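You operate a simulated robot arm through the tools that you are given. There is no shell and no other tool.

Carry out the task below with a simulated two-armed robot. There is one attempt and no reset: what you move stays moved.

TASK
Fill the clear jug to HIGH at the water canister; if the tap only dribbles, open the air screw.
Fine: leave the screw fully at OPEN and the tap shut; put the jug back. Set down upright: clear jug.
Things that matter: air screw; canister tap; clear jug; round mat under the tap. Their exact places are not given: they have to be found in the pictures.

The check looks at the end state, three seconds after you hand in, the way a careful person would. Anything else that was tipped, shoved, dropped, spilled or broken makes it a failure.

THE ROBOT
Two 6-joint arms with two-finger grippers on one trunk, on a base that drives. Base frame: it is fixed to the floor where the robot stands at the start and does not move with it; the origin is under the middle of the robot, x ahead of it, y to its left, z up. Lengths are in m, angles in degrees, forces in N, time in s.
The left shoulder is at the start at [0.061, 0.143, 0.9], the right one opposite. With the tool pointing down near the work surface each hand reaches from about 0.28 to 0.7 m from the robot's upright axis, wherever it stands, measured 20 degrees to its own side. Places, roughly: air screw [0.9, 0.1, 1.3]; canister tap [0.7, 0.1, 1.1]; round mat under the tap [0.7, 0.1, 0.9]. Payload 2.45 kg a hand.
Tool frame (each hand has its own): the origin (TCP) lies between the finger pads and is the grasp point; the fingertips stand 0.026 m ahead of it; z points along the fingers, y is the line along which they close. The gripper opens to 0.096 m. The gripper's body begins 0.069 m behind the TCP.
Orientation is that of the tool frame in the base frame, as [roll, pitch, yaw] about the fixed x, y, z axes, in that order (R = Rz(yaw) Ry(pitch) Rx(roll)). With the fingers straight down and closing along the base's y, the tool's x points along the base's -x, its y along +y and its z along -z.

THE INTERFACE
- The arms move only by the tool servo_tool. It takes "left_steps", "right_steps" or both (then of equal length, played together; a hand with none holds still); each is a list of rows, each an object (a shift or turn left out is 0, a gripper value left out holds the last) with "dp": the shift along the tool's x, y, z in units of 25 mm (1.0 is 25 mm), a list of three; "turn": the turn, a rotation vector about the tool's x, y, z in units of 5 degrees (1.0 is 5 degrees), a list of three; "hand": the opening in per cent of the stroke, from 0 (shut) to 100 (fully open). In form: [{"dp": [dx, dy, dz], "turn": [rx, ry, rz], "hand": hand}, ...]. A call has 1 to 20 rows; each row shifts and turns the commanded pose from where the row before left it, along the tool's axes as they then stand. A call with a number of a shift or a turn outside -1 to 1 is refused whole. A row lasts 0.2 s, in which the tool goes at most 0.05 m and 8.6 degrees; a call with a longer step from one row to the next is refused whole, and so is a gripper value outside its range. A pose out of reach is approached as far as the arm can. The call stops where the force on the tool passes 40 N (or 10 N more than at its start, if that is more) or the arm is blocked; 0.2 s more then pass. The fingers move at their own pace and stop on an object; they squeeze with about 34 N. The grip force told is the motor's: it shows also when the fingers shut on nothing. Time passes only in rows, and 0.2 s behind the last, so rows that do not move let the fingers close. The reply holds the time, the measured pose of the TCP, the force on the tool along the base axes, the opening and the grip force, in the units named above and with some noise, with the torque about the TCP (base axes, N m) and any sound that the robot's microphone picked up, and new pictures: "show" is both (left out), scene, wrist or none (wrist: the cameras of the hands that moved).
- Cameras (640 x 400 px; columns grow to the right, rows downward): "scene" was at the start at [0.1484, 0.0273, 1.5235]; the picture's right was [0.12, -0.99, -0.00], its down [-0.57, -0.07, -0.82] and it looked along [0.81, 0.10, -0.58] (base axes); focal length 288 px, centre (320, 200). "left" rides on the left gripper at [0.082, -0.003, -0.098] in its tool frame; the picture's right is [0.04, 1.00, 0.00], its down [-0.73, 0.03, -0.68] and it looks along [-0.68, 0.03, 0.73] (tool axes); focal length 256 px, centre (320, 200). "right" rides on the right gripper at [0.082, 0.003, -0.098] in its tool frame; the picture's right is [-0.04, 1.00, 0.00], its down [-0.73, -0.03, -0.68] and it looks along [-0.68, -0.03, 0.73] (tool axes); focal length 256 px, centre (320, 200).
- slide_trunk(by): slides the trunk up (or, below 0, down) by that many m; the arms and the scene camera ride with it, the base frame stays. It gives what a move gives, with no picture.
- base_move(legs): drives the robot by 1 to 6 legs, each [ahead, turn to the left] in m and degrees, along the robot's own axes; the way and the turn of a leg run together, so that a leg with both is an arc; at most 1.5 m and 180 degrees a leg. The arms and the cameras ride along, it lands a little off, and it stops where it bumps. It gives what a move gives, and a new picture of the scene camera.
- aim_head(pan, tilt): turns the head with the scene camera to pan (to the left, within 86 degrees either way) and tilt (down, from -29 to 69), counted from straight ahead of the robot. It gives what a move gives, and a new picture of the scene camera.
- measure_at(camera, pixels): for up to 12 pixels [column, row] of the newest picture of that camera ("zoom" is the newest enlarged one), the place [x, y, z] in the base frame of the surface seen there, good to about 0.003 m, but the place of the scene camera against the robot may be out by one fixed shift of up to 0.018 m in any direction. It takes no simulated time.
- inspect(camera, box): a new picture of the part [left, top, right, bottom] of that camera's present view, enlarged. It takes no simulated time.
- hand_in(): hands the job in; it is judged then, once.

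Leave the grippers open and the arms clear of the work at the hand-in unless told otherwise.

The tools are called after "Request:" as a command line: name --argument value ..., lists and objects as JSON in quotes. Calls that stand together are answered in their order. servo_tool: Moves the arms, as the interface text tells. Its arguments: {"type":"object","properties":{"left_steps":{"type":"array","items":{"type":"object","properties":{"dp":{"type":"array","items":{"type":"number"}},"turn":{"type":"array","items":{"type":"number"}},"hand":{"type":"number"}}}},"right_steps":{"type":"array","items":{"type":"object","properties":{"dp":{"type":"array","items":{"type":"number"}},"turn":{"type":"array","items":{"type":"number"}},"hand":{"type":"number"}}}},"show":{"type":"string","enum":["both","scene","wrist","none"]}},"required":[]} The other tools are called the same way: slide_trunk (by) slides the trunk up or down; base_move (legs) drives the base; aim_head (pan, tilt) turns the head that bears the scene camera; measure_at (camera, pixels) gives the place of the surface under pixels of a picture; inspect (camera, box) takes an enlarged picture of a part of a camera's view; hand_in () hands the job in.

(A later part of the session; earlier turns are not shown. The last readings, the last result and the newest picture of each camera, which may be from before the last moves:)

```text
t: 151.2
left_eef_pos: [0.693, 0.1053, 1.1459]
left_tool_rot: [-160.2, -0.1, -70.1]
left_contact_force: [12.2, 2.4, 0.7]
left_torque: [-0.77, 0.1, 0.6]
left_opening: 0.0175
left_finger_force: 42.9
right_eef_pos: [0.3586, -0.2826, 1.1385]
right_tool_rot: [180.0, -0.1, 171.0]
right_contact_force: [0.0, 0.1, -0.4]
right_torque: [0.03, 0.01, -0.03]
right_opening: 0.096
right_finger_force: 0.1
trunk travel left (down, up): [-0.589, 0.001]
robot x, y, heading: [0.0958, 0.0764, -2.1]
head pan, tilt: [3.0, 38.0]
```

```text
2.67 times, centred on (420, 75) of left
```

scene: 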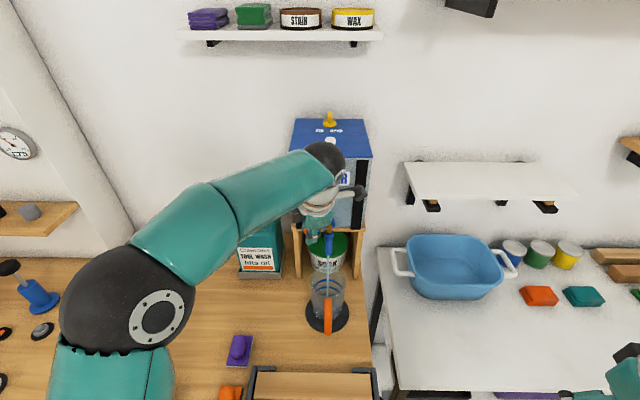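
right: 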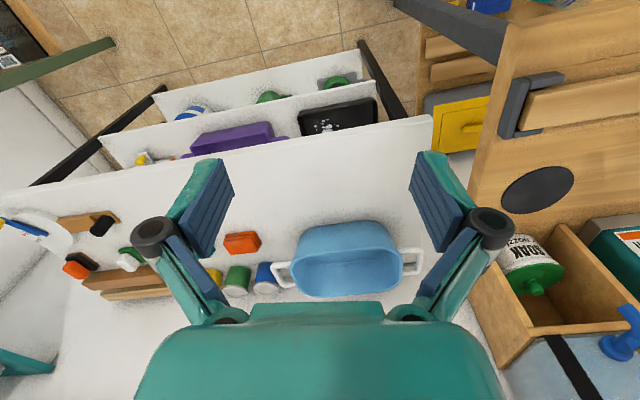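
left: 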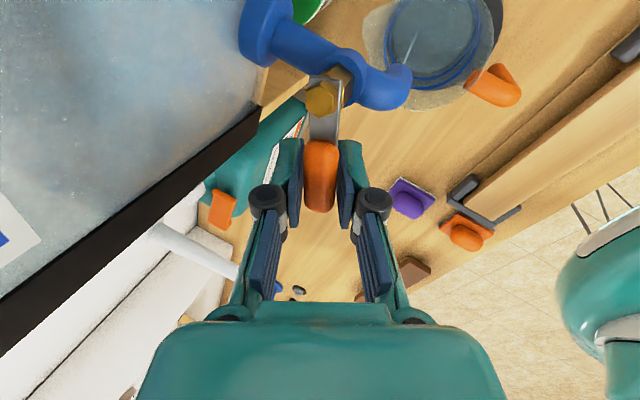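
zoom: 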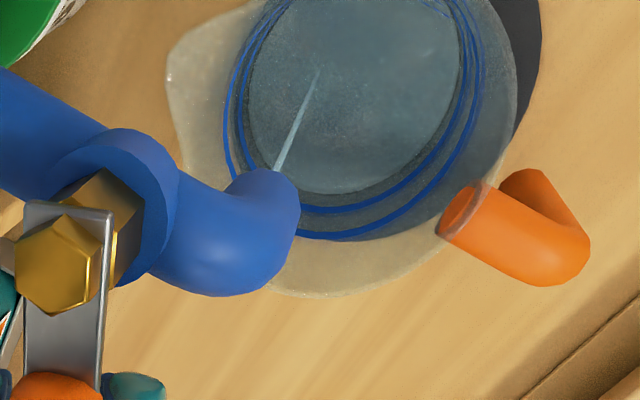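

Same lever angle, much thinner stream than at first: the canister lacks air. So the screw is not really open — what I took for a stop may have been only its stiffness. I shut the tap first: swing the lever back 20° plus 2° of press.

Request:
servo_tool --left_steps '[{"dp": [0.008, -0.1639, 0.0597], "turn": [0, 0.342, 0.94]}, {"dp": [0.008, -0.1639, 0.0597], "turn": [0, 0.342, 0.94]}, {"dp": [0.008, -0.1639, 0.0597], "turn": [0, 0.342, 0.94]}, {"dp": [0.008, -0.1639, 0.0597], "turn": [0, 0.342, 0.94]}, {"dp": [0.003, -0.06, 0.022], "turn": [0, 0.13, 0.36]}]' --show "wrist"

Request:
inspect --camera "scene" --box '[290, 240, 370, 340]'

Request:
inspect --camera "left" --box '[240, 20, 420, 220]'

```text
t: 152.4
left_eef_pos: [0.708, 0.1077, 1.1467]
left_tool_rot: [-160.1, -0.1, -92.0]
left_contact_force: [4.0, 1.7, -1.7]
left_torque: [0.39, 0.43, 1.36]
left_opening: 0.0177
left_finger_force: 43.1
right_eef_pos: [0.3562, -0.2827, 1.1385]
right_tool_rot: [-180.0, 0.0, 171.1]
right_contact_force: [-1.0, 0.3, -0.1]
right_torque: [0.01, 0.02, 0.01]
right_opening: 0.0959
right_finger_force: 0.0
trunk travel left (down, up): [-0.589, 0.001]
robot x, y, heading: [0.0937, 0.0763, -1.8]
head pan, tilt: [3.0, 38.0]
```

left: 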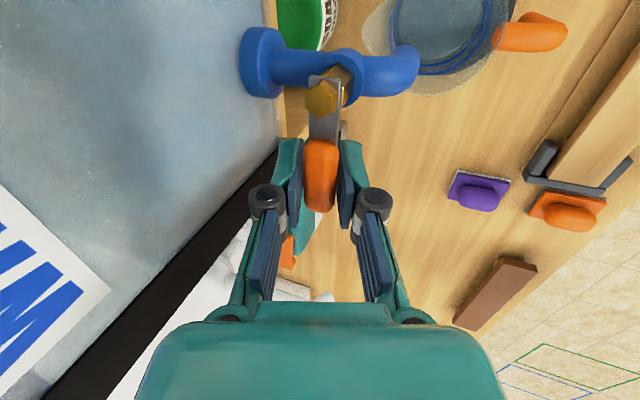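

```text
4.00 times, centred on (330, 290) of scene
```

zoom: 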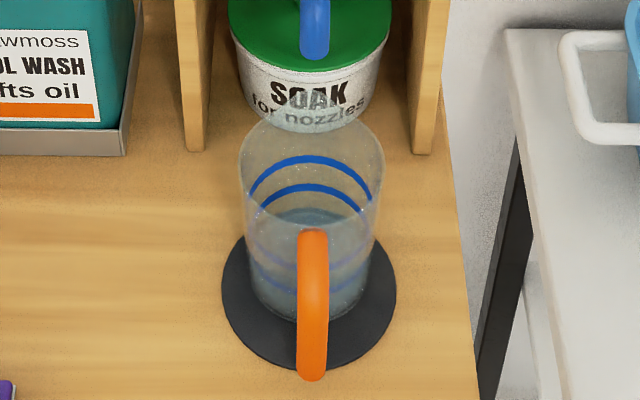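

```text
2.00 times, centred on (330, 120) of left
```

zoom: 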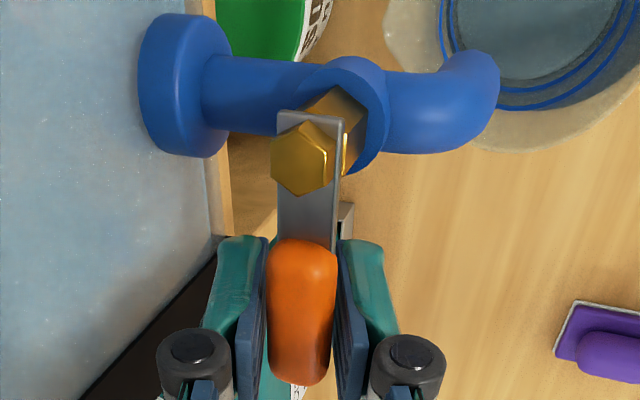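

The stream has stopped: tap shut. I release the lever, retreat up along the fingers and back from the canister.

Request:
servo_tool --left_steps '[{"hand": 45}, {"hand": 45}, {"hand": 45}, {"dp": [0, 0, -0.6]}, {"dp": [0, 0, -0.8]}, {"dp": [0, 0, -0.8]}, {"dp": [0, 0, -0.8]}, {"dp": [0, 0.83, -0.65]}, {"dp": [0, 0.83, -0.65]}, {"dp": [0, 0.83, -0.65]}, {"dp": [0, 0.83, -0.65]}, {"dp": [0, 0.83, -0.65]}]'

Request:
inspect --camera "scene" --box '[280, 200, 380, 340]'

```text
t: 155.0
left_eef_pos: [0.555, 0.115, 1.2573]
left_tool_rot: [-159.9, -0.2, -91.9]
left_contact_force: [1.0, 0.0, 0.7]
left_torque: [0.01, 0.0, -0.01]
left_opening: 0.043
left_finger_force: 0.0
right_eef_pos: [0.3549, -0.283, 1.1384]
right_tool_rot: [179.9, 0.1, 171.0]
right_contact_force: [-0.4, 0.0, 0.1]
right_torque: [0.02, -0.01, 0.02]
right_opening: 0.0961
right_finger_force: 0.1
trunk travel left (down, up): [-0.589, 0.001]
robot x, y, heading: [0.0912, 0.0763, -1.9]
head pan, tilt: [3.0, 38.0]
```

scene: 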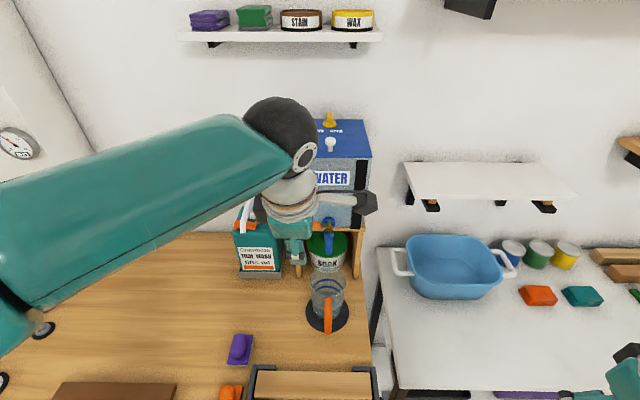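
left: 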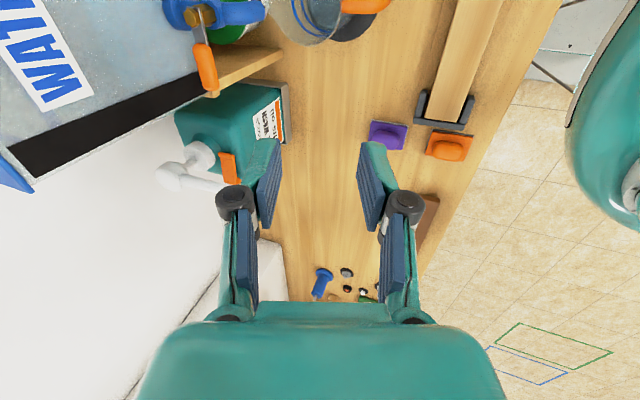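

```text
2.86 times, centred on (330, 270) of scene
```

zoom: 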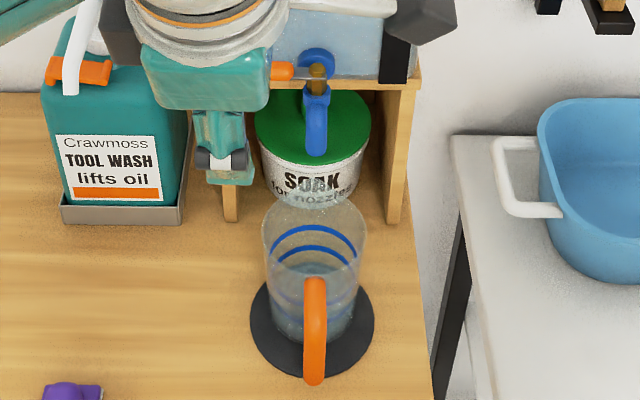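

No drip. Now I untilt the left hand and turn it on the shorter way (yaw −92 → 0) for the screw work.

Request:
servo_tool --left_steps '[{"turn": [-1, 0, 0], "hand": 45}, {"turn": [-1, 0, 0]}, {"turn": [-1, 0, 0]}, {"turn": [-1, 0, 0]}, {"dp": [0, 1, 0], "turn": [0, 0, -1]}, {"dp": [0, 1, 0], "turn": [0, 0, -1]}, {"turn": [0, 0, -1]}, {"turn": [0, 0, -1]}, {"turn": [0, 0, -1]}, {"turn": [0, 0, -1]}, {"turn": [0, 0, -1]}, {"turn": [0, 0, -1]}, {"turn": [0, 0, -1]}, {"turn": [0, 0, -1]}, {"turn": [0, 0, -1]}, {"turn": [0, 0, -1]}, {"turn": [0, 0, -1]}, {"turn": [0, 0, -1]}, {"turn": [0, 0, -1]}, {"turn": [0, 0, -1]}]' --show "none"

```text
t: 159.2
left_eef_pos: [0.6465, 0.2823, 1.2786]
left_tool_rot: [179.8, -0.5, -12.8]
left_contact_force: [0.0, -0.8, -1.0]
left_torque: [-0.01, 0.04, 0.01]
left_opening: 0.043
left_finger_force: 0.1
left hand out of reach, approached as far as the arm can: row 14, 15, 16, 17, 18, 19, 20
right_eef_pos: [0.3569, -0.2835, 1.1391]
right_tool_rot: [180.0, 0.0, 170.9]
right_contact_force: [0.0, -0.4, 0.2]
right_torque: [-0.04, 0.03, 0.02]
right_opening: 0.0959
right_finger_force: 0.1
trunk travel left (down, up): [-0.589, 0.001]
robot x, y, heading: [0.093, 0.0757, -1.7]
head pan, tilt: [3.0, 38.0]
```

The wrist reached its limit that way and the hand drifted aside. I look before undoing it.

Request:
servo_tool --left_steps '[{"turn": [0, 0, 1]}, {"turn": [0, 0, 1]}]'

```text
t: 159.8
left_eef_pos: [0.6443, 0.2806, 1.2788]
left_tool_rot: [179.9, -0.2, -21.9]
left_contact_force: [-0.9, 0.8, -0.3]
left_torque: [-0.01, 0.0, 0.02]
left_opening: 0.0434
left_finger_force: 0.0
right_eef_pos: [0.3571, -0.283, 1.1392]
right_tool_rot: [179.9, 0.0, 171.0]
right_contact_force: [-0.6, 0.0, 0.0]
right_torque: [0.04, 0.02, -0.01]
right_opening: 0.0959
right_finger_force: 0.0
trunk travel left (down, up): [-0.589, 0.001]
robot x, y, heading: [0.0963, 0.0759, -2.1]
head pan, tilt: [3.0, 38.0]
```

scene: 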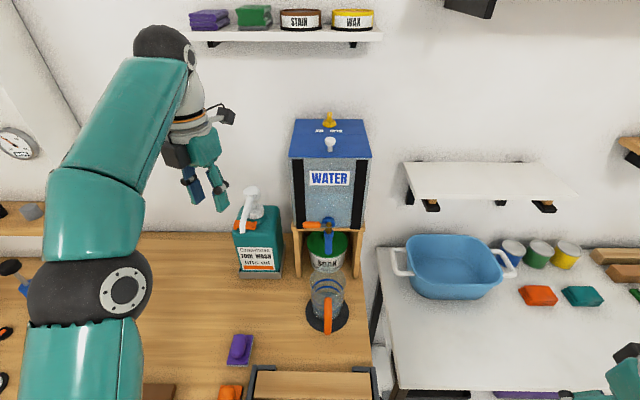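
left: 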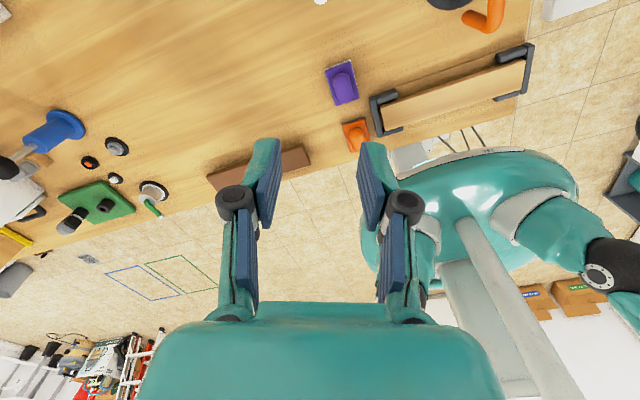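

It's clear of everything. I move back over the bench front, then turn the long way round (about 340°) in several calls.

Request:
servo_tool --left_steps '[{"dp": [-0.31, 0.89, 0]}, {"dp": [-0.31, 0.89, 0]}, {"dp": [-0.31, 0.89, 0]}, {"dp": [-0.31, 0.89, 0]}, {"dp": [-0.31, 0.89, 0]}, {"dp": [-0.31, 0.89, 0]}, {"dp": [-0.31, 0.89, 0]}, {"turn": [0, 0, 1]}, {"turn": [0, 0, 1]}, {"turn": [0, 0, 1]}, {"turn": [0, 0, 1]}, {"turn": [0, 0, 1]}, {"turn": [0, 0, 1]}, {"turn": [0, 0, 1]}, {"turn": [0, 0, 1]}, {"turn": [0, 0, 1]}, {"turn": [0, 0, 1]}, {"turn": [0, 0, 1]}, {"turn": [0, 0, 1]}, {"turn": [0, 0, 1]}]' --show "none"

Request:
servo_tool --left_steps '[{"turn": [0, 0, 1]}, {"turn": [0, 0, 1]}, {"turn": [0, 0, 1]}, {"turn": [0, 0, 1]}, {"turn": [0, 0, 1]}, {"turn": [0, 0, 1]}, {"turn": [0, 0, 1]}, {"turn": [0, 0, 1]}, {"turn": [0, 0, 1]}, {"turn": [0, 0, 1]}, {"turn": [0, 0, 1]}, {"turn": [0, 0, 1]}, {"turn": [0, 0, 1]}, {"turn": [0, 0, 1]}, {"turn": [0, 0, 1]}, {"turn": [0, 0, 1]}, {"turn": [0, 0, 1]}, {"turn": [0, 0, 1]}, {"turn": [0, 0, 1]}, {"turn": [0, 0, 1]}]' --show "none"

Request:
servo_tool --left_steps '[{"turn": [0, 0, 1]}, {"turn": [0, 0, 1]}, {"turn": [0, 0, 1]}, {"turn": [0, 0, 1]}, {"turn": [0, 0, 1]}, {"turn": [0, 0, 1]}, {"turn": [0, 0, 1]}, {"turn": [0, 0, 1]}, {"turn": [0, 0, 1]}, {"turn": [0, 0, 1]}, {"turn": [0, 0, 1]}, {"turn": [0, 0, 1]}, {"turn": [0, 0, 1]}, {"turn": [0, 0, 1]}, {"turn": [0, 0, 1]}, {"turn": [0, 0, 1]}, {"turn": [0, 0, 1]}, {"turn": [0, 0, 1]}, {"turn": [0, 0, 1]}, {"turn": [0, 0, 1]}]' --show "none"

```text
t: 164.0
left_eef_pos: [0.6092, 0.2281, 1.3073]
left_tool_rot: [-179.8, -0.2, -86.9]
left_contact_force: [1.0, -0.1, 0.4]
left_torque: [0.01, -0.01, -0.02]
left_opening: 0.0433
left_finger_force: 0.0
left hand out of reach, approached as far as the arm can: row 3, 4, 5, 6, 7
right_eef_pos: [0.3566, -0.2826, 1.1393]
right_tool_rot: [179.9, 0.0, 170.9]
right_contact_force: [0.3, 0.5, 0.3]
right_torque: [-0.01, -0.01, -0.05]
right_opening: 0.0959
right_finger_force: 0.0
trunk travel left (down, up): [-0.589, 0.001]
robot x, y, heading: [0.0928, 0.0738, -2.1]
head pan, tilt: [3.0, 38.0]
```

```text
t: 168.2
left_eef_pos: [0.609, 0.2282, 1.3068]
left_tool_rot: [-180.0, 0.1, 173.0]
left_contact_force: [0.2, 0.2, 1.1]
left_torque: [0.01, 0.03, 0.01]
left_opening: 0.0432
left_finger_force: 0.0
right_eef_pos: [0.3566, -0.2822, 1.1394]
right_tool_rot: [179.8, -0.1, 171.0]
right_contact_force: [0.0, 0.1, 0.4]
right_torque: [-0.03, 0.01, -0.02]
right_opening: 0.0959
right_finger_force: 0.1
trunk travel left (down, up): [-0.589, 0.001]
robot x, y, heading: [0.09, 0.0741, -1.7]
head pan, tilt: [3.0, 38.0]
```

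```text
t: 172.4
left_eef_pos: [0.6085, 0.2289, 1.3073]
left_tool_rot: [179.8, 0.1, 73.1]
left_contact_force: [0.4, -0.1, -0.5]
left_torque: [0.04, 0.0, -0.01]
left_opening: 0.0432
left_finger_force: 0.1
right_eef_pos: [0.3574, -0.2826, 1.1387]
right_tool_rot: [179.9, 0.0, 170.9]
right_contact_force: [-0.1, -0.2, 0.0]
right_torque: [0.01, 0.03, 0.0]
right_opening: 0.0963
right_finger_force: 0.1
trunk travel left (down, up): [-0.589, 0.001]
robot x, y, heading: [0.0939, 0.0776, -1.7]
head pan, tilt: [3.0, 38.0]
```

Turned past 180°. I finish the yaw (to ~18°) and tilt forward by 68°.

Request:
servo_tool --left_steps '[{"turn": [0, 0, 1]}, {"turn": [0, 0, 1]}, {"turn": [0, 0, 1]}, {"turn": [0, 0, 1]}, {"turn": [0, 0, 1]}, {"turn": [0, 0, 1]}, {"turn": [0, 0, 1]}, {"turn": [0, 0, 1]}, {"turn": [0, 0, 1]}, {"turn": [0, 0, 1]}, {"turn": [0, 0, 1]}, {"turn": [0, 1, 0]}, {"turn": [0, 1, 0]}, {"turn": [0, 1, 0]}, {"turn": [0, 1, 0]}, {"turn": [0, 1, 0]}, {"turn": [0, 1, 0]}, {"turn": [0, 1, 0]}, {"turn": [0, 1, 0]}, {"turn": [0, 1, 0]}]' --show "none"

Request:
servo_tool --left_steps '[{"turn": [0, 1, 0]}, {"turn": [0, 1, 0]}, {"turn": [0, 1, 0]}, {"turn": [0, 1, 0]}, {"turn": [0, 0.6, 0]}, {"dp": [0.8, 0, -0.7]}, {"dp": [0.8, 0, -0.7]}, {"dp": [0.8, 0, -0.7]}, {"dp": [0.8, 0, -0.7]}, {"dp": [0.8, 0, -0.7]}, {"dp": [0.8, 0, -0.7]}]' --show "scene"

```text
t: 176.6
left_eef_pos: [0.6076, 0.2299, 1.3089]
left_tool_rot: [179.7, -45.2, 18.3]
left_contact_force: [0.0, -1.0, 0.2]
left_torque: [0.0, 0.01, -0.02]
left_opening: 0.0431
left_finger_force: 0.0
right_eef_pos: [0.3552, -0.2826, 1.1397]
right_tool_rot: [179.9, 0.1, 171.0]
right_contact_force: [0.6, 0.3, -0.7]
right_torque: [0.02, 0.04, -0.01]
right_opening: 0.0959
right_finger_force: 0.0
trunk travel left (down, up): [-0.589, 0.001]
robot x, y, heading: [0.0897, 0.0717, -1.9]
head pan, tilt: [3.0, 38.0]
```

```text
t: 179.0
left_eef_pos: [0.5567, 0.2131, 1.4588]
left_tool_rot: [179.6, -68.1, 18.6]
left_contact_force: [0.2, 0.3, 0.2]
left_torque: [0.0, -0.01, 0.03]
left_opening: 0.0432
left_finger_force: 0.0
right_eef_pos: [0.356, -0.2836, 1.1399]
right_tool_rot: [179.8, 0.0, 171.0]
right_contact_force: [1.0, -0.3, -0.4]
right_torque: [0.02, -0.02, 0.03]
right_opening: 0.096
right_finger_force: 0.1
trunk travel left (down, up): [-0.589, 0.001]
robot x, y, heading: [0.0937, 0.0727, -2.1]
head pan, tilt: [3.0, 38.0]
```

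scene: 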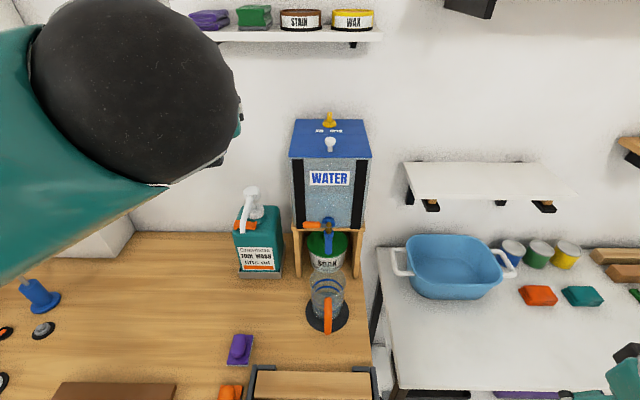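

The view is clear, tap shut, jug standing. I drive to the right-hand spot again by the path that worked (back, right turn, ahead, left turn, ahead).

Request:
base_move --legs '[[-0.31, 0], [0, -57], [0.53, 0], [0, 64], [0.17, 0]]'

Request:
aim_head --pan 28 --tilt 35

```text
t: 189.9
left_eef_pos: [0.5147, -0.175, 1.4601]
left_tool_rot: [179.3, -68.1, 26.1]
left_contact_force: [0.2, -0.1, 0.5]
left_torque: [-0.02, -0.04, -0.05]
left_opening: 0.0431
left_finger_force: 0.1
right_eef_pos: [0.3793, -0.6923, 1.141]
right_tool_rot: [-179.9, 0.0, 178.3]
right_contact_force: [0.0, 1.1, 0.8]
right_torque: [-0.02, -0.03, -0.01]
right_opening: 0.0964
right_finger_force: 0.1
trunk travel left (down, up): [-0.589, 0.001]
robot x, y, heading: [0.0707, -0.3957, 4.9]
head pan, tilt: [3.0, 38.0]
stopped in leg 4: the robot was blocked; the commanded pose is now the measured one
```

scene: 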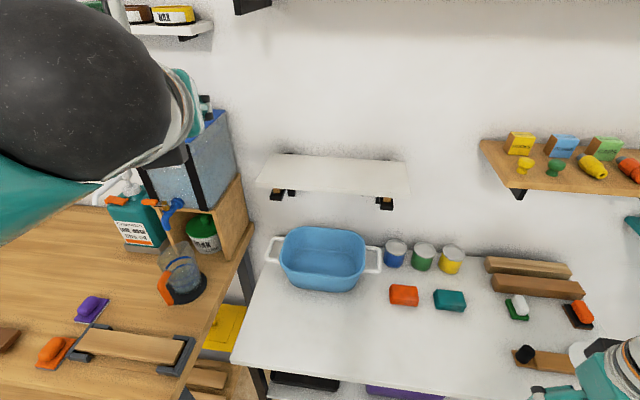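

```text
t: 190.8
left_eef_pos: [0.5147, -0.1777, 1.46]
left_tool_rot: [179.7, -68.1, 25.7]
left_contact_force: [0.4, -0.3, -0.6]
left_torque: [0.0, 0.01, -0.06]
left_opening: 0.0431
left_finger_force: 0.1
right_eef_pos: [0.3797, -0.6946, 1.1396]
right_tool_rot: [-179.9, 0.0, 178.2]
right_contact_force: [-1.1, 0.4, -0.1]
right_torque: [0.02, 0.03, -0.03]
right_opening: 0.0959
right_finger_force: 0.0
trunk travel left (down, up): [-0.589, 0.001]
robot x, y, heading: [0.0762, -0.4004, 4.7]
head pan, tilt: [28.0, 35.0]
```

scene: 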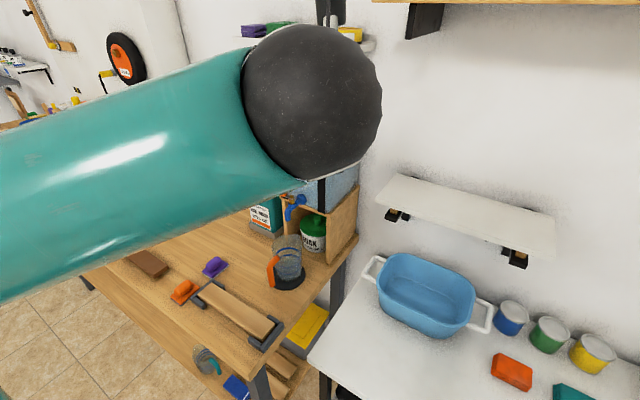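

The turn finished nearly fully (heading 4.9°). I drive ahead 0.16 m as before.

Request:
base_move --legs '[[0.16, 0]]'

```text
t: 192.2
left_eef_pos: [0.6765, -0.1633, 1.459]
left_tool_rot: [179.7, -68.0, 25.6]
left_contact_force: [0.6, 0.5, -0.4]
left_torque: [0.02, 0.0, 0.03]
left_opening: 0.0432
left_finger_force: 0.1
right_eef_pos: [0.5401, -0.681, 1.1404]
right_tool_rot: [-180.0, -0.1, 178.1]
right_contact_force: [1.6, 0.2, -0.7]
right_torque: [0.01, 0.03, 0.0]
right_opening: 0.0962
right_finger_force: 0.2
trunk travel left (down, up): [-0.589, 0.001]
robot x, y, heading: [0.232, -0.3895, 4.7]
head pan, tilt: [28.0, 35.0]
```

scene: 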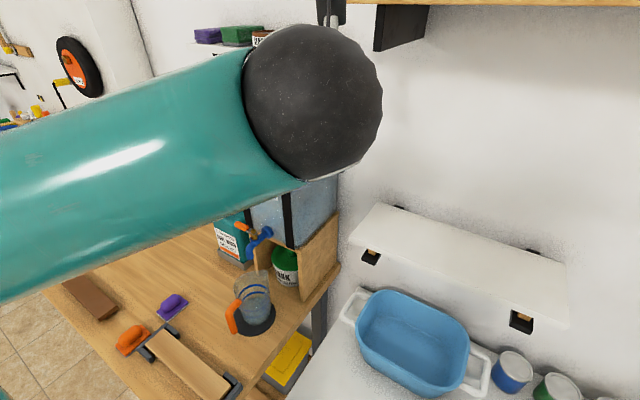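

Good. The left hand goes to the staging spot before the screw, gripper open.

Request:
servo_tool --left_steps '[{"dp": [0.083, -0.56, 0.99]}, {"dp": [0.083, -0.56, 0.99]}, {"dp": [0.083, -0.56, 0.99]}, {"dp": [0.083, -0.56, 0.99]}, {"dp": [0.083, -0.56, 0.99]}, {"dp": [0.083, -0.56, 0.99]}, {"dp": [0.083, -0.56, 0.99]}, {"dp": [0.083, -0.56, 0.95]}]'

Request:
inspect --camera "left" --box '[240, 70, 400, 190]'

```text
t: 194.0
left_eef_pos: [0.7974, 0.0205, 1.4019]
left_tool_rot: [179.7, -68.0, 25.6]
left_contact_force: [-0.1, 0.0, -0.2]
left_torque: [0.01, -0.03, 0.0]
left_opening: 0.0433
left_finger_force: 0.0
right_eef_pos: [0.5389, -0.6819, 1.141]
right_tool_rot: [179.9, -0.1, 178.2]
right_contact_force: [-0.2, 0.8, -0.3]
right_torque: [0.0, -0.01, 0.02]
right_opening: 0.0959
right_finger_force: 0.0
trunk travel left (down, up): [-0.589, 0.001]
robot x, y, heading: [0.2341, -0.3874, 5.0]
head pan, tilt: [28.0, 35.0]
```

scene: 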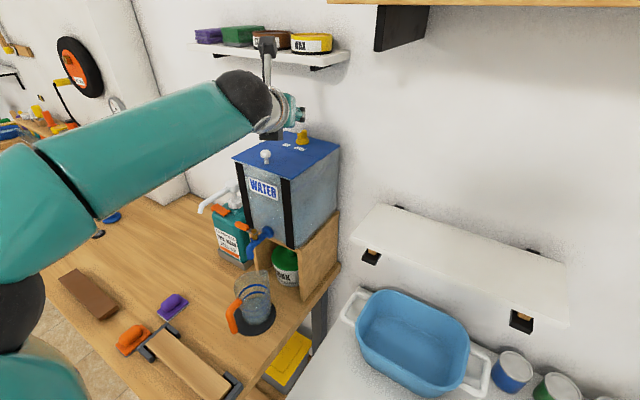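
left: 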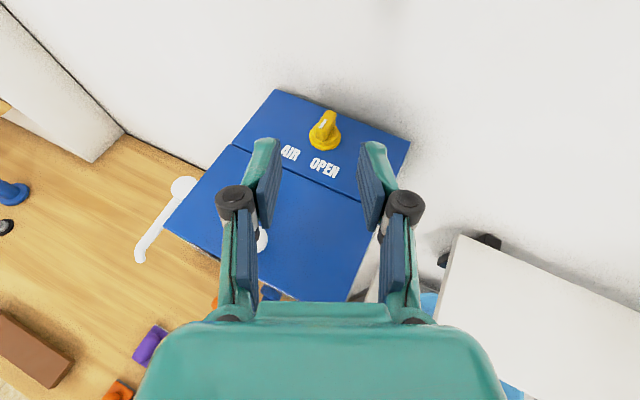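

```text
3.33 times, centred on (320, 130) of left
```

zoom: 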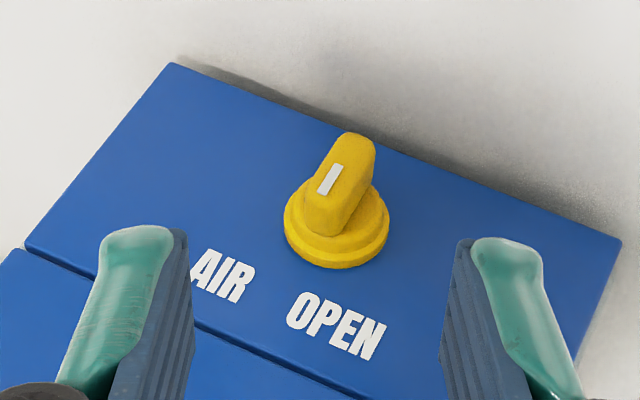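

The mark points at the gap between the words; more turn would bring it to "OPEN". I measure the wing and base ring once more.

Request:
measure_at --camera "zoom" --pixels '[[322, 192], [339, 167], [345, 137], [372, 148], [310, 195], [338, 210], [287, 222], [388, 225], [335, 265], [340, 175], [240, 280], [335, 330]]'

```text
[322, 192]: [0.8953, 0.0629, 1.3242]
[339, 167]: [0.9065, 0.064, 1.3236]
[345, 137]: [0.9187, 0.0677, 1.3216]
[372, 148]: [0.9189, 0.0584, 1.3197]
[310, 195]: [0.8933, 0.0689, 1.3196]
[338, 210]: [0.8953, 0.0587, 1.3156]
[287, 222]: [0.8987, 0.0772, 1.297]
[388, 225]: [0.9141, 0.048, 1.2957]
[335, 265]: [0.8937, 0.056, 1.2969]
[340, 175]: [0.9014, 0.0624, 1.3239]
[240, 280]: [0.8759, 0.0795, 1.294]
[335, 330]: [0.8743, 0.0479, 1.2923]
```

Axis at (0.9065, 0.0633), mark turned ~88°. I descend in front of it and slide forward with the open fingers either side of the wing.

Request:
servo_tool --left_steps '[{"dp": [-0.5, 0.085, 0.71]}, {"dp": [-0.5, 0.085, 0.71]}, {"dp": [-0.5, 0.085, 0.71]}, {"dp": [-0.5, 0.085, 0.71]}]'

Request:
inspect --camera "left" --box '[240, 70, 400, 190]'

```text
t: 195.0
left_eef_pos: [0.8458, 0.0295, 1.3293]
left_tool_rot: [179.6, -68.0, 25.7]
left_contact_force: [-0.1, 0.2, -0.6]
left_torque: [0.0, 0.02, 0.02]
left_opening: 0.0431
left_finger_force: 0.0
right_eef_pos: [0.5402, -0.6812, 1.1407]
right_tool_rot: [-180.0, -0.1, 178.3]
right_contact_force: [0.5, -0.5, 0.8]
right_torque: [-0.01, 0.04, 0.03]
right_opening: 0.0961
right_finger_force: 0.0
trunk travel left (down, up): [-0.589, 0.001]
robot x, y, heading: [0.2326, -0.3873, 4.7]
head pan, tilt: [28.0, 35.0]
```

scene: 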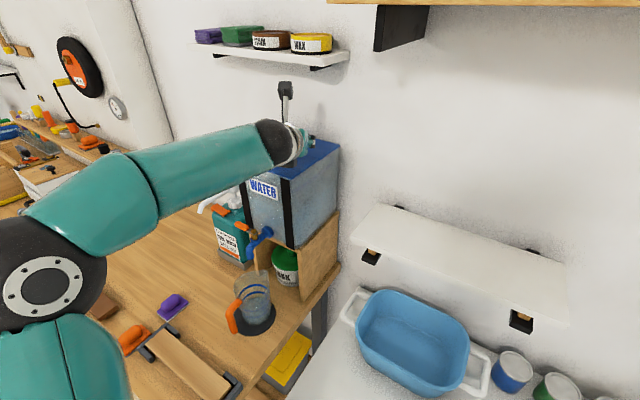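
left: 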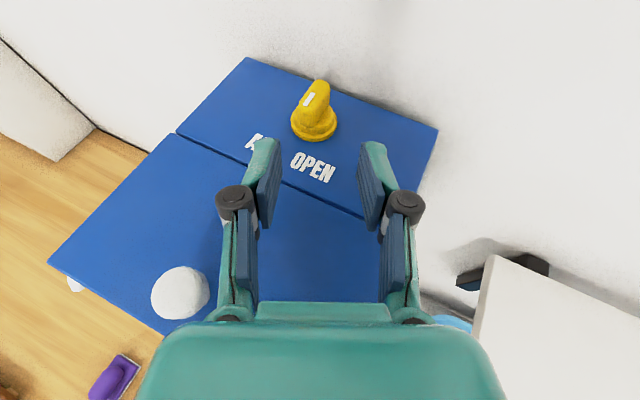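

```text
3.33 times, centred on (320, 130) of left
```

zoom: 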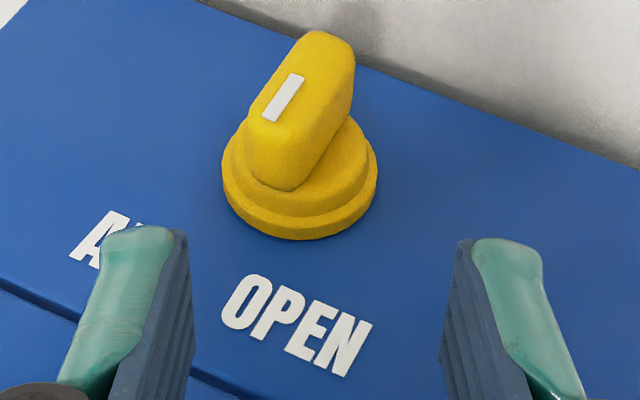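

Slightly right of centre by 4 mm; I slide forward 59 mm with that correction.

Request:
servo_tool --left_steps '[{"dp": [0.222, -0.17, 0.548]}, {"dp": [0.222, 0, 0.548]}, {"dp": [0.222, 0, 0.548]}, {"dp": [0.222, 0, 0.548]}]' --show "none"

Request:
inspect --camera "left" --box '[240, 70, 400, 190]'

```text
t: 196.0
left_eef_pos: [0.8973, 0.0602, 1.3299]
left_tool_rot: [179.8, -68.0, 25.5]
left_contact_force: [-1.1, -0.4, -0.7]
left_torque: [-0.02, -0.01, -0.01]
left_opening: 0.0433
left_finger_force: 0.0
right_eef_pos: [0.5397, -0.6813, 1.1394]
right_tool_rot: [179.9, 0.0, 178.2]
right_contact_force: [1.0, 0.0, -0.3]
right_torque: [0.04, -0.01, -0.01]
right_opening: 0.0959
right_finger_force: 0.0
trunk travel left (down, up): [-0.589, 0.001]
robot x, y, heading: [0.2323, -0.389, 4.6]
head pan, tilt: [28.0, 35.0]
```

```text
3.33 times, centred on (320, 130) of left
```

zoom: 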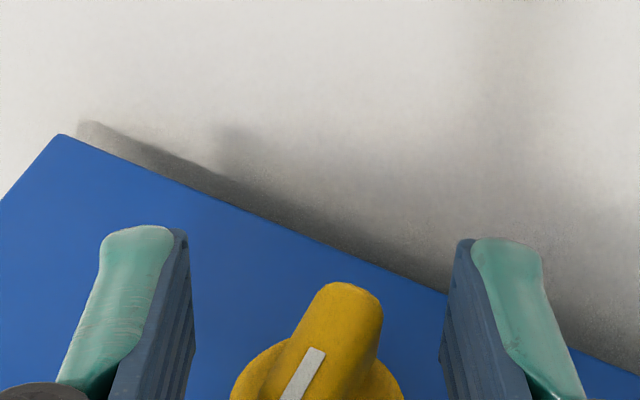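

The wing is between the fingers. I close them; the pads should also twist it toward the hand's heading.

Request:
servo_tool --left_steps '[{"hand": 0}, {"hand": 0}, {"hand": 0}, {"hand": 0}]' --show "wrist"

Request:
inspect --camera "left" --box '[240, 100, 400, 220]'

```text
t: 197.0
left_eef_pos: [0.896, 0.0588, 1.3299]
left_tool_rot: [179.8, -68.1, 25.4]
left_contact_force: [-2.4, -4.9, -1.0]
left_torque: [0.28, 0.03, -1.09]
left_opening: 0.0226
left_finger_force: 45.0
right_eef_pos: [0.5377, -0.6822, 1.1405]
right_tool_rot: [179.9, 0.0, 178.2]
right_contact_force: [0.0, -0.2, -1.3]
right_torque: [-0.01, -0.01, 0.02]
right_opening: 0.096
right_finger_force: 0.0
trunk travel left (down, up): [-0.589, 0.001]
robot x, y, heading: [0.2322, -0.3906, 4.7]
head pan, tilt: [28.0, 35.0]
```

left: 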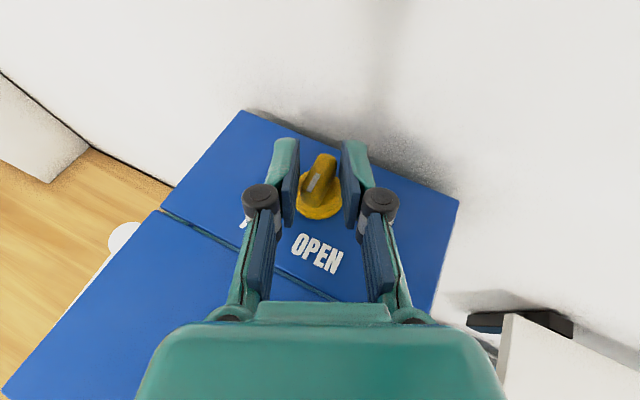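

```text
3.33 times, centred on (320, 160) of left
```

zoom: 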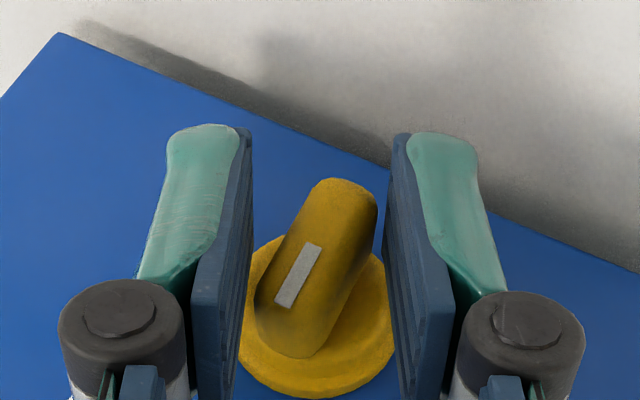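

The pads press the wing with about 1 N·m left-about and it does not give: it really is at the left-about end of its travel. Yet no air came in, so I should learn where the other end is: perhaps OPEN lies the other way. I open, back off, shut the fingers, and set them to the right of the wing's near (mark) end.

Request:
servo_tool --left_steps '[{"hand": 45}, {"hand": 45}, {"dp": [-0.222, 0, -0.548]}, {"dp": [-0.222, 0, -0.548]}, {"dp": [-0.222, 0, -0.548]}, {"dp": [-0.222, 0, -0.548], "hand": 0}, {"hand": 0}, {"hand": 0}, {"hand": 0}]' --show "wrist"

Request:
inspect --camera "left" --box '[240, 50, 400, 170]'

```text
t: 199.0
left_eef_pos: [0.8417, 0.0335, 1.328]
left_tool_rot: [179.7, -68.1, 25.7]
left_contact_force: [-0.7, -0.7, -0.1]
left_torque: [-0.01, -0.02, 0.01]
left_opening: 0.0
left_finger_force: 28.4
right_eef_pos: [0.5397, -0.6811, 1.1402]
right_tool_rot: [-180.0, -0.1, 178.2]
right_contact_force: [0.1, -0.1, 0.3]
right_torque: [-0.01, 0.01, 0.02]
right_opening: 0.0959
right_finger_force: 0.0
trunk travel left (down, up): [-0.589, 0.001]
robot x, y, heading: [0.2335, -0.3886, 4.6]
head pan, tilt: [28.0, 35.0]
```

left: 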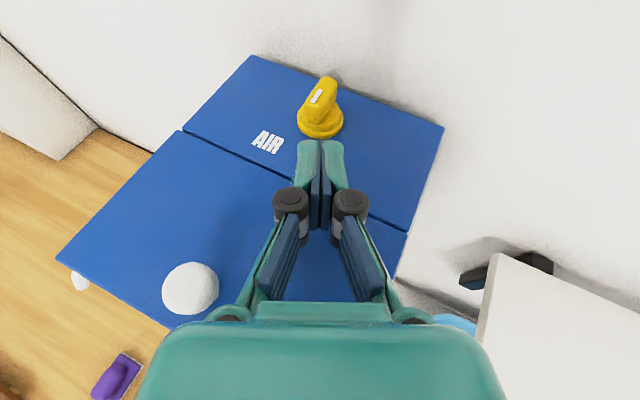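

```text
3.33 times, centred on (320, 110) of left
```

zoom: 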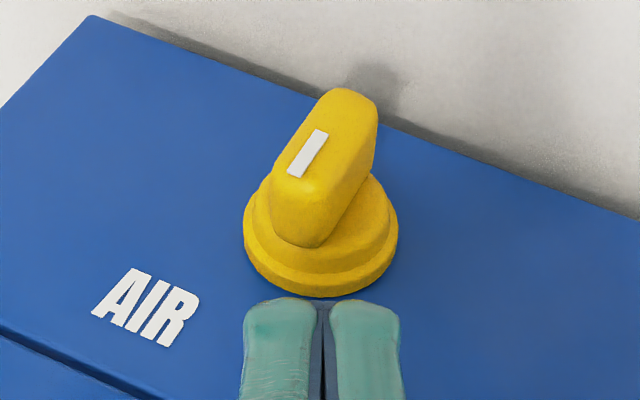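

Let me measure the wing's angle again after that squeeze.

Request:
measure_at --camera "zoom" --pixels '[[321, 133], [295, 176], [335, 92], [374, 103], [272, 172], [308, 235], [371, 165], [300, 190], [308, 155], [248, 235], [396, 235]]'

```text
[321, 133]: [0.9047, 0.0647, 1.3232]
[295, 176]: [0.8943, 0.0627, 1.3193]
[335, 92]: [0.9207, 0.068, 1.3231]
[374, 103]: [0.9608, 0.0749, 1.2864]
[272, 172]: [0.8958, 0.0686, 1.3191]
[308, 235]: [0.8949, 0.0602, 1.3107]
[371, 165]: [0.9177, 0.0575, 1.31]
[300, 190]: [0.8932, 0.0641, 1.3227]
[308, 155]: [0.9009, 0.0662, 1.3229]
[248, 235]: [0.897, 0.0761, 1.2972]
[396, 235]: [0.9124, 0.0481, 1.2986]
```

It is at 90° as before. Now I test the other direction: push the near end toward the left (+y), which turns it right-about.

Request:
servo_tool --left_steps '[{"dp": [0.245, 0.37, 0.61]}, {"dp": [0.245, 0.37, 0.61]}, {"dp": [0.032, -0.18, 0.08]}, {"dp": [0.032, -0.18, 0.08]}, {"dp": [0.032, -0.18, 0.08]}, {"dp": [0.032, -0.18, 0.08]}]' --show "none"

Request:
inspect --camera "left" --box '[240, 70, 400, 190]'

```text
t: 200.4
left_eef_pos: [0.8796, 0.0502, 1.3281]
left_tool_rot: [179.6, -68.0, 25.7]
left_contact_force: [-0.6, 0.0, 0.6]
left_torque: [0.01, 0.01, 0.01]
left_opening: 0.0003
left_finger_force: 28.5
right_eef_pos: [0.5391, -0.6807, 1.141]
right_tool_rot: [-180.0, 0.1, 178.3]
right_contact_force: [-0.2, -0.2, 0.3]
right_torque: [-0.01, 0.02, 0.0]
right_opening: 0.0958
right_finger_force: 0.1
trunk travel left (down, up): [-0.589, 0.001]
robot x, y, heading: [0.2331, -0.3882, 4.9]
head pan, tilt: [28.0, 35.0]
```

```text
3.33 times, centred on (320, 130) of left
```

zoom: 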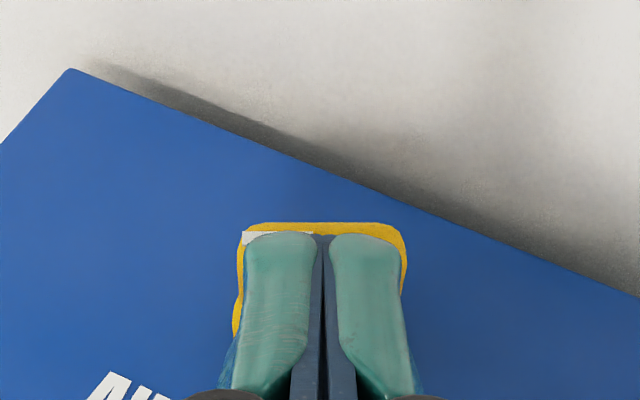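

It turned right-about easily (no force left), so the left-about end was a true stop. I now check whether there is an end at the starting angle: back off, shift left, and push the mark end backwards (+x).

Request:
servo_tool --left_steps '[{"dp": [-0.225, 0, -0.556]}, {"dp": [0, -0.68, 0]}, {"dp": [0.064, 0.082, 0.159]}, {"dp": [0.064, 0.082, 0.159]}, {"dp": [0.064, 0.082, 0.159]}]' --show "none"

Request:
inspect --camera "left" --box '[240, 70, 400, 190]'

```text
t: 201.6
left_eef_pos: [0.8746, 0.0594, 1.3272]
left_tool_rot: [179.6, -68.0, 25.6]
left_contact_force: [0.8, 0.0, 0.2]
left_torque: [-0.02, 0.03, -0.02]
left_opening: 0.0001
left_finger_force: 29.2
right_eef_pos: [0.5389, -0.6812, 1.1404]
right_tool_rot: [179.9, 0.0, 178.2]
right_contact_force: [0.3, -0.9, 1.0]
right_torque: [0.05, 0.01, 0.01]
right_opening: 0.0958
right_finger_force: 0.1
trunk travel left (down, up): [-0.589, 0.001]
robot x, y, heading: [0.2306, -0.3879, 4.8]
head pan, tilt: [28.0, 35.0]
```

```text
3.33 times, centred on (320, 130) of left
```

zoom: 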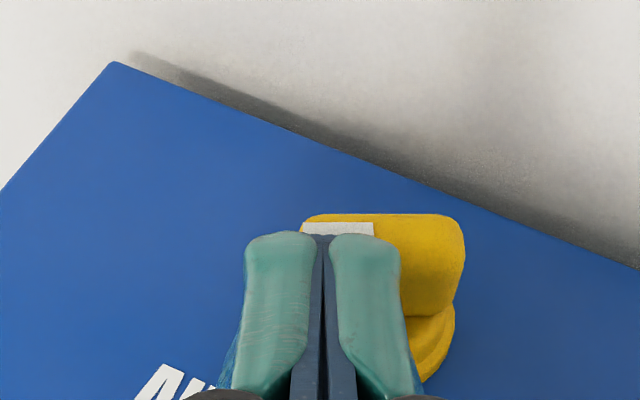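

Contact is just about made on the mark end. I push on in 4 mm steps.

Request:
servo_tool --left_steps '[{"dp": [0.054, 0.069, 0.134]}, {"dp": [0.054, 0.069, 0.134]}]' --show "none"

Request:
inspect --camera "left" --box '[240, 70, 400, 190]'

```text
t: 202.2
left_eef_pos: [0.8766, 0.0604, 1.3306]
left_tool_rot: [179.5, -68.3, 26.0]
left_contact_force: [-20.6, -1.6, -1.3]
left_torque: [-0.01, 0.16, 0.01]
left_opening: 0.0001
left_finger_force: 28.5
right_eef_pos: [0.5356, -0.681, 1.1411]
right_tool_rot: [179.9, 0.1, 178.3]
right_contact_force: [-0.1, 1.2, 0.3]
right_torque: [-0.01, -0.02, 0.0]
right_opening: 0.096
right_finger_force: 0.0
trunk travel left (down, up): [-0.589, 0.001]
robot x, y, heading: [0.2343, -0.3891, 4.8]
head pan, tilt: [28.0, 35.0]
```

```text
3.33 times, centred on (320, 130) of left
```

zoom: 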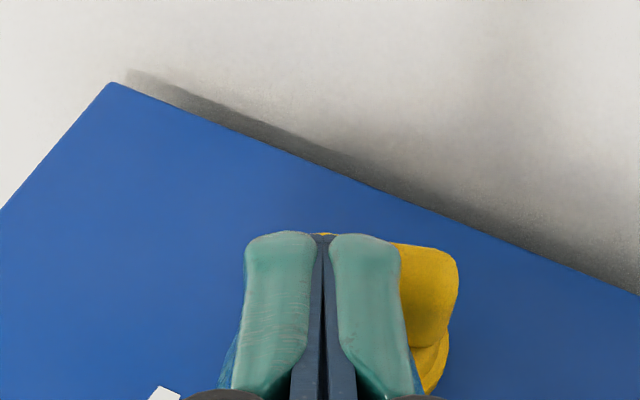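

That push landed too near the axis. I back off, shift 12 mm further left, and push again on the mark end.

Request:
servo_tool --left_steps '[{"dp": [-0.108, -0.138, -0.268]}, {"dp": [-0.054, -0.069, -0.134]}, {"dp": [0.078, -0.433, 0.192]}, {"dp": [0.054, 0.069, 0.134]}, {"dp": [0.054, 0.069, 0.134]}, {"dp": [0.054, 0.069, 0.134]}]' --show "none"

Request:
inspect --camera "left" --box '[240, 70, 400, 190]'

```text
t: 203.6
left_eef_pos: [0.8767, 0.0731, 1.3332]
left_tool_rot: [179.3, -68.3, 26.2]
left_contact_force: [-16.7, 1.6, 1.1]
left_torque: [-0.01, 0.12, 0.06]
left_opening: 0.0
left_finger_force: 28.7
right_eef_pos: [0.5361, -0.6806, 1.141]
right_tool_rot: [-180.0, 0.1, 178.2]
right_contact_force: [0.0, 0.5, 0.0]
right_torque: [0.0, 0.0, -0.01]
right_opening: 0.0961
right_finger_force: 0.1
trunk travel left (down, up): [-0.589, 0.001]
robot x, y, heading: [0.2338, -0.3843, 4.7]
head pan, tilt: [28.0, 35.0]
```

```text
3.33 times, centred on (320, 130) of left
```

zoom: 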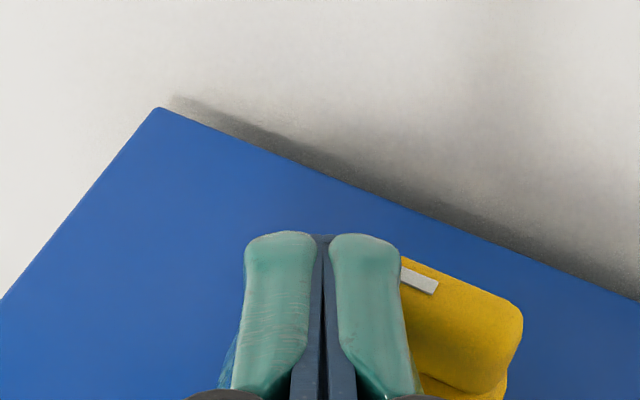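

The knob stops here too, at its starting angle: so its travel is exactly a quarter turn between two ends, and I must find by trial which end lets air in. From this standing place the left hand should also reach the tap lever, and the scene camera sees the jug. So I leave the screw at this end for now, retreat, and test the flow.

Request:
servo_tool --left_steps '[{"dp": [-0.1, 0, -0.3]}, {"dp": [-0.225, 0, -0.556]}, {"dp": [0.9, 0, -0.36]}, {"dp": [0.9, 0, -0.36]}, {"dp": [0.9, 0, -0.36]}, {"dp": [0.9, 0, -0.36]}, {"dp": [-0.394, -0.215, -0.97]}, {"dp": [-0.394, -0.215, -0.97]}, {"dp": [-0.394, -0.215, -0.97]}, {"dp": [-0.394, -0.215, -0.97]}, {"dp": [-0.394, -0.215, -0.97]}, {"dp": [-0.394, -0.215, -0.97]}, {"dp": [-0.394, -0.215, -0.97]}, {"dp": [-0.394, -0.215, -0.97]}, {"dp": [-0.394, -0.215, -0.97]}, {"dp": [-0.394, -0.215, -0.97]}]'

Request:
inspect --camera "left" --box '[280, 20, 480, 170]'

```text
t: 207.0
left_eef_pos: [0.598, 0.0009, 1.424]
left_tool_rot: [179.5, -68.1, 25.8]
left_contact_force: [-1.1, -0.2, -0.3]
left_torque: [-0.01, 0.01, -0.02]
left_opening: 0.0
left_finger_force: 28.8
right_eef_pos: [0.5386, -0.6812, 1.1419]
right_tool_rot: [-180.0, 0.0, 178.2]
right_contact_force: [0.2, 0.1, 0.9]
right_torque: [-0.01, -0.03, 0.04]
right_opening: 0.096
right_finger_force: 0.1
trunk travel left (down, up): [-0.589, 0.001]
robot x, y, heading: [0.235, -0.387, 4.8]
head pan, tilt: [28.0, 35.0]
```

scene: 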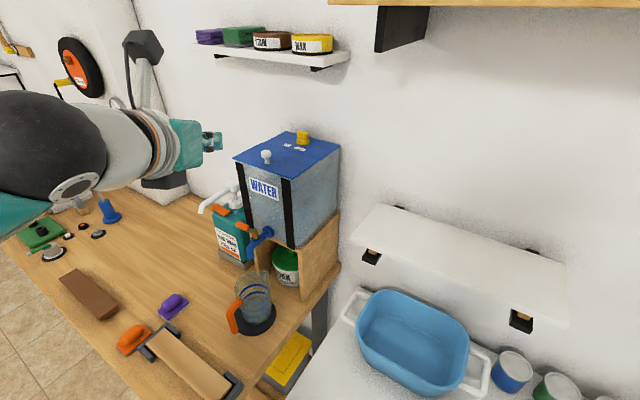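
left: 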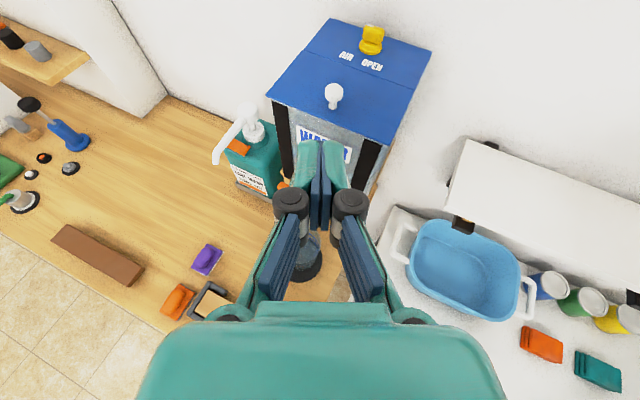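

```text
2.67 times, centred on (380, 95) of left
```

zoom: 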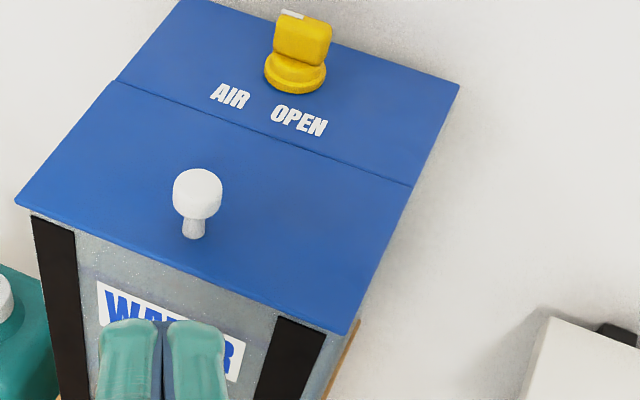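

The screw is back with the mark left. I lower the left hand, untilt it and turn it to yaw 90 for gripping the lever from this side.

Request:
servo_tool --left_steps '[{"dp": [-0.9, 0, 0.364], "hand": 45}, {"dp": [-0.9, 0, 0.364]}, {"dp": [-0.9, 0, 0.364]}, {"dp": [-0.9, 0, 0.364]}, {"dp": [-0.9, 0, 0.364]}, {"dp": [-0.9, 0, 0.364]}, {"turn": [0, -1, 0]}, {"turn": [0, -1, 0]}, {"turn": [0, -1, 0]}, {"turn": [0, -1, 0]}, {"turn": [0, -1, 0]}, {"turn": [0, -1, 0]}, {"turn": [0, -1, 0]}, {"turn": [0, -1, 0]}, {"turn": [0, -1, 0]}, {"turn": [0, -1, 0]}, {"turn": [0, -1, 0]}, {"turn": [0, -1, 0]}, {"turn": [0, -1, 0]}, {"turn": [0, -0.6, 0]}]' --show "none"

Request:
servo_tool --left_steps '[{"turn": [0, 0, -1]}, {"turn": [0, 0, -1]}, {"turn": [0, 0, -1]}, {"turn": [0, 0, -1]}, {"turn": [0, 0, -1]}, {"turn": [0, 0, -1]}, {"turn": [0, 0, -1]}, {"turn": [0, 0, -1]}, {"turn": [0, 0, -1]}, {"turn": [0, 0, -1]}, {"turn": [0, 0, -1]}, {"turn": [0, 0, -1]}, {"turn": [0, 0, -0.8]}, {"turn": [-1, 0, 0]}, {"turn": [-1, 0, 0]}, {"turn": [-1, 0, 0]}, {"turn": [-1, 0, 0]}]'

```text
t: 211.2
left_eef_pos: [0.601, -0.0002, 1.2803]
left_tool_rot: [179.9, 0.1, 25.3]
left_contact_force: [0.0, 0.4, -0.6]
left_torque: [-0.03, -0.02, -0.02]
left_opening: 0.0433
left_finger_force: 0.2
right_eef_pos: [0.5392, -0.6814, 1.1403]
right_tool_rot: [-180.0, 0.1, 178.3]
right_contact_force: [-0.3, -0.4, 0.1]
right_torque: [-0.02, 0.01, 0.0]
right_opening: 0.096
right_finger_force: 0.0
trunk travel left (down, up): [-0.589, 0.001]
robot x, y, heading: [0.2362, -0.388, 4.9]
head pan, tilt: [28.0, 35.0]
```

```text
t: 214.8
left_eef_pos: [0.5997, 0.001, 1.2811]
left_tool_rot: [159.7, 0.1, 89.5]
left_contact_force: [-0.7, 0.6, 0.1]
left_torque: [0.02, -0.03, 0.05]
left_opening: 0.0433
left_finger_force: 0.0
right_eef_pos: [0.5371, -0.6821, 1.1413]
right_tool_rot: [-180.0, 0.0, 178.2]
right_contact_force: [0.0, -0.3, -0.2]
right_torque: [0.03, -0.01, -0.02]
right_opening: 0.096
right_finger_force: 0.1
trunk travel left (down, up): [-0.589, 0.001]
robot x, y, heading: [0.236, -0.3887, 4.8]
head pan, tilt: [28.0, 35.0]
```

scene: 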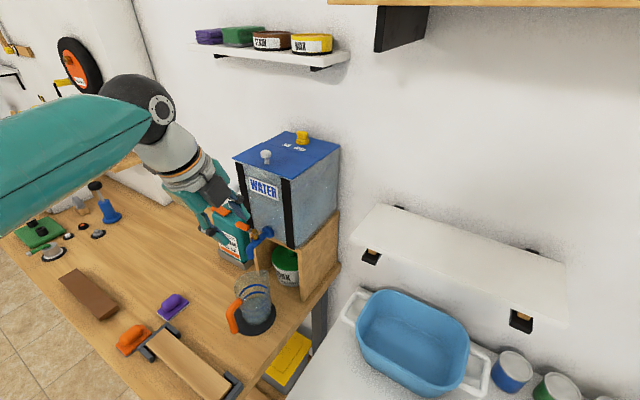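
left: 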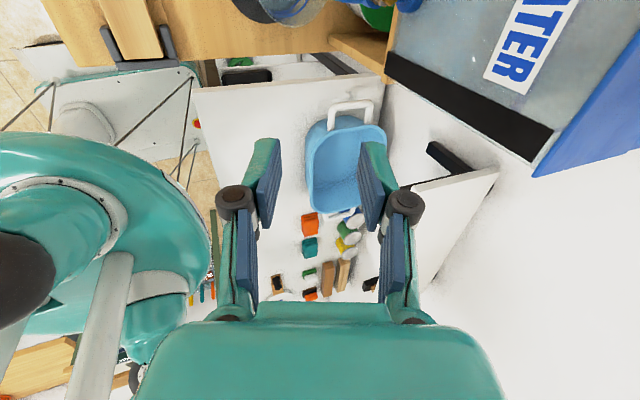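

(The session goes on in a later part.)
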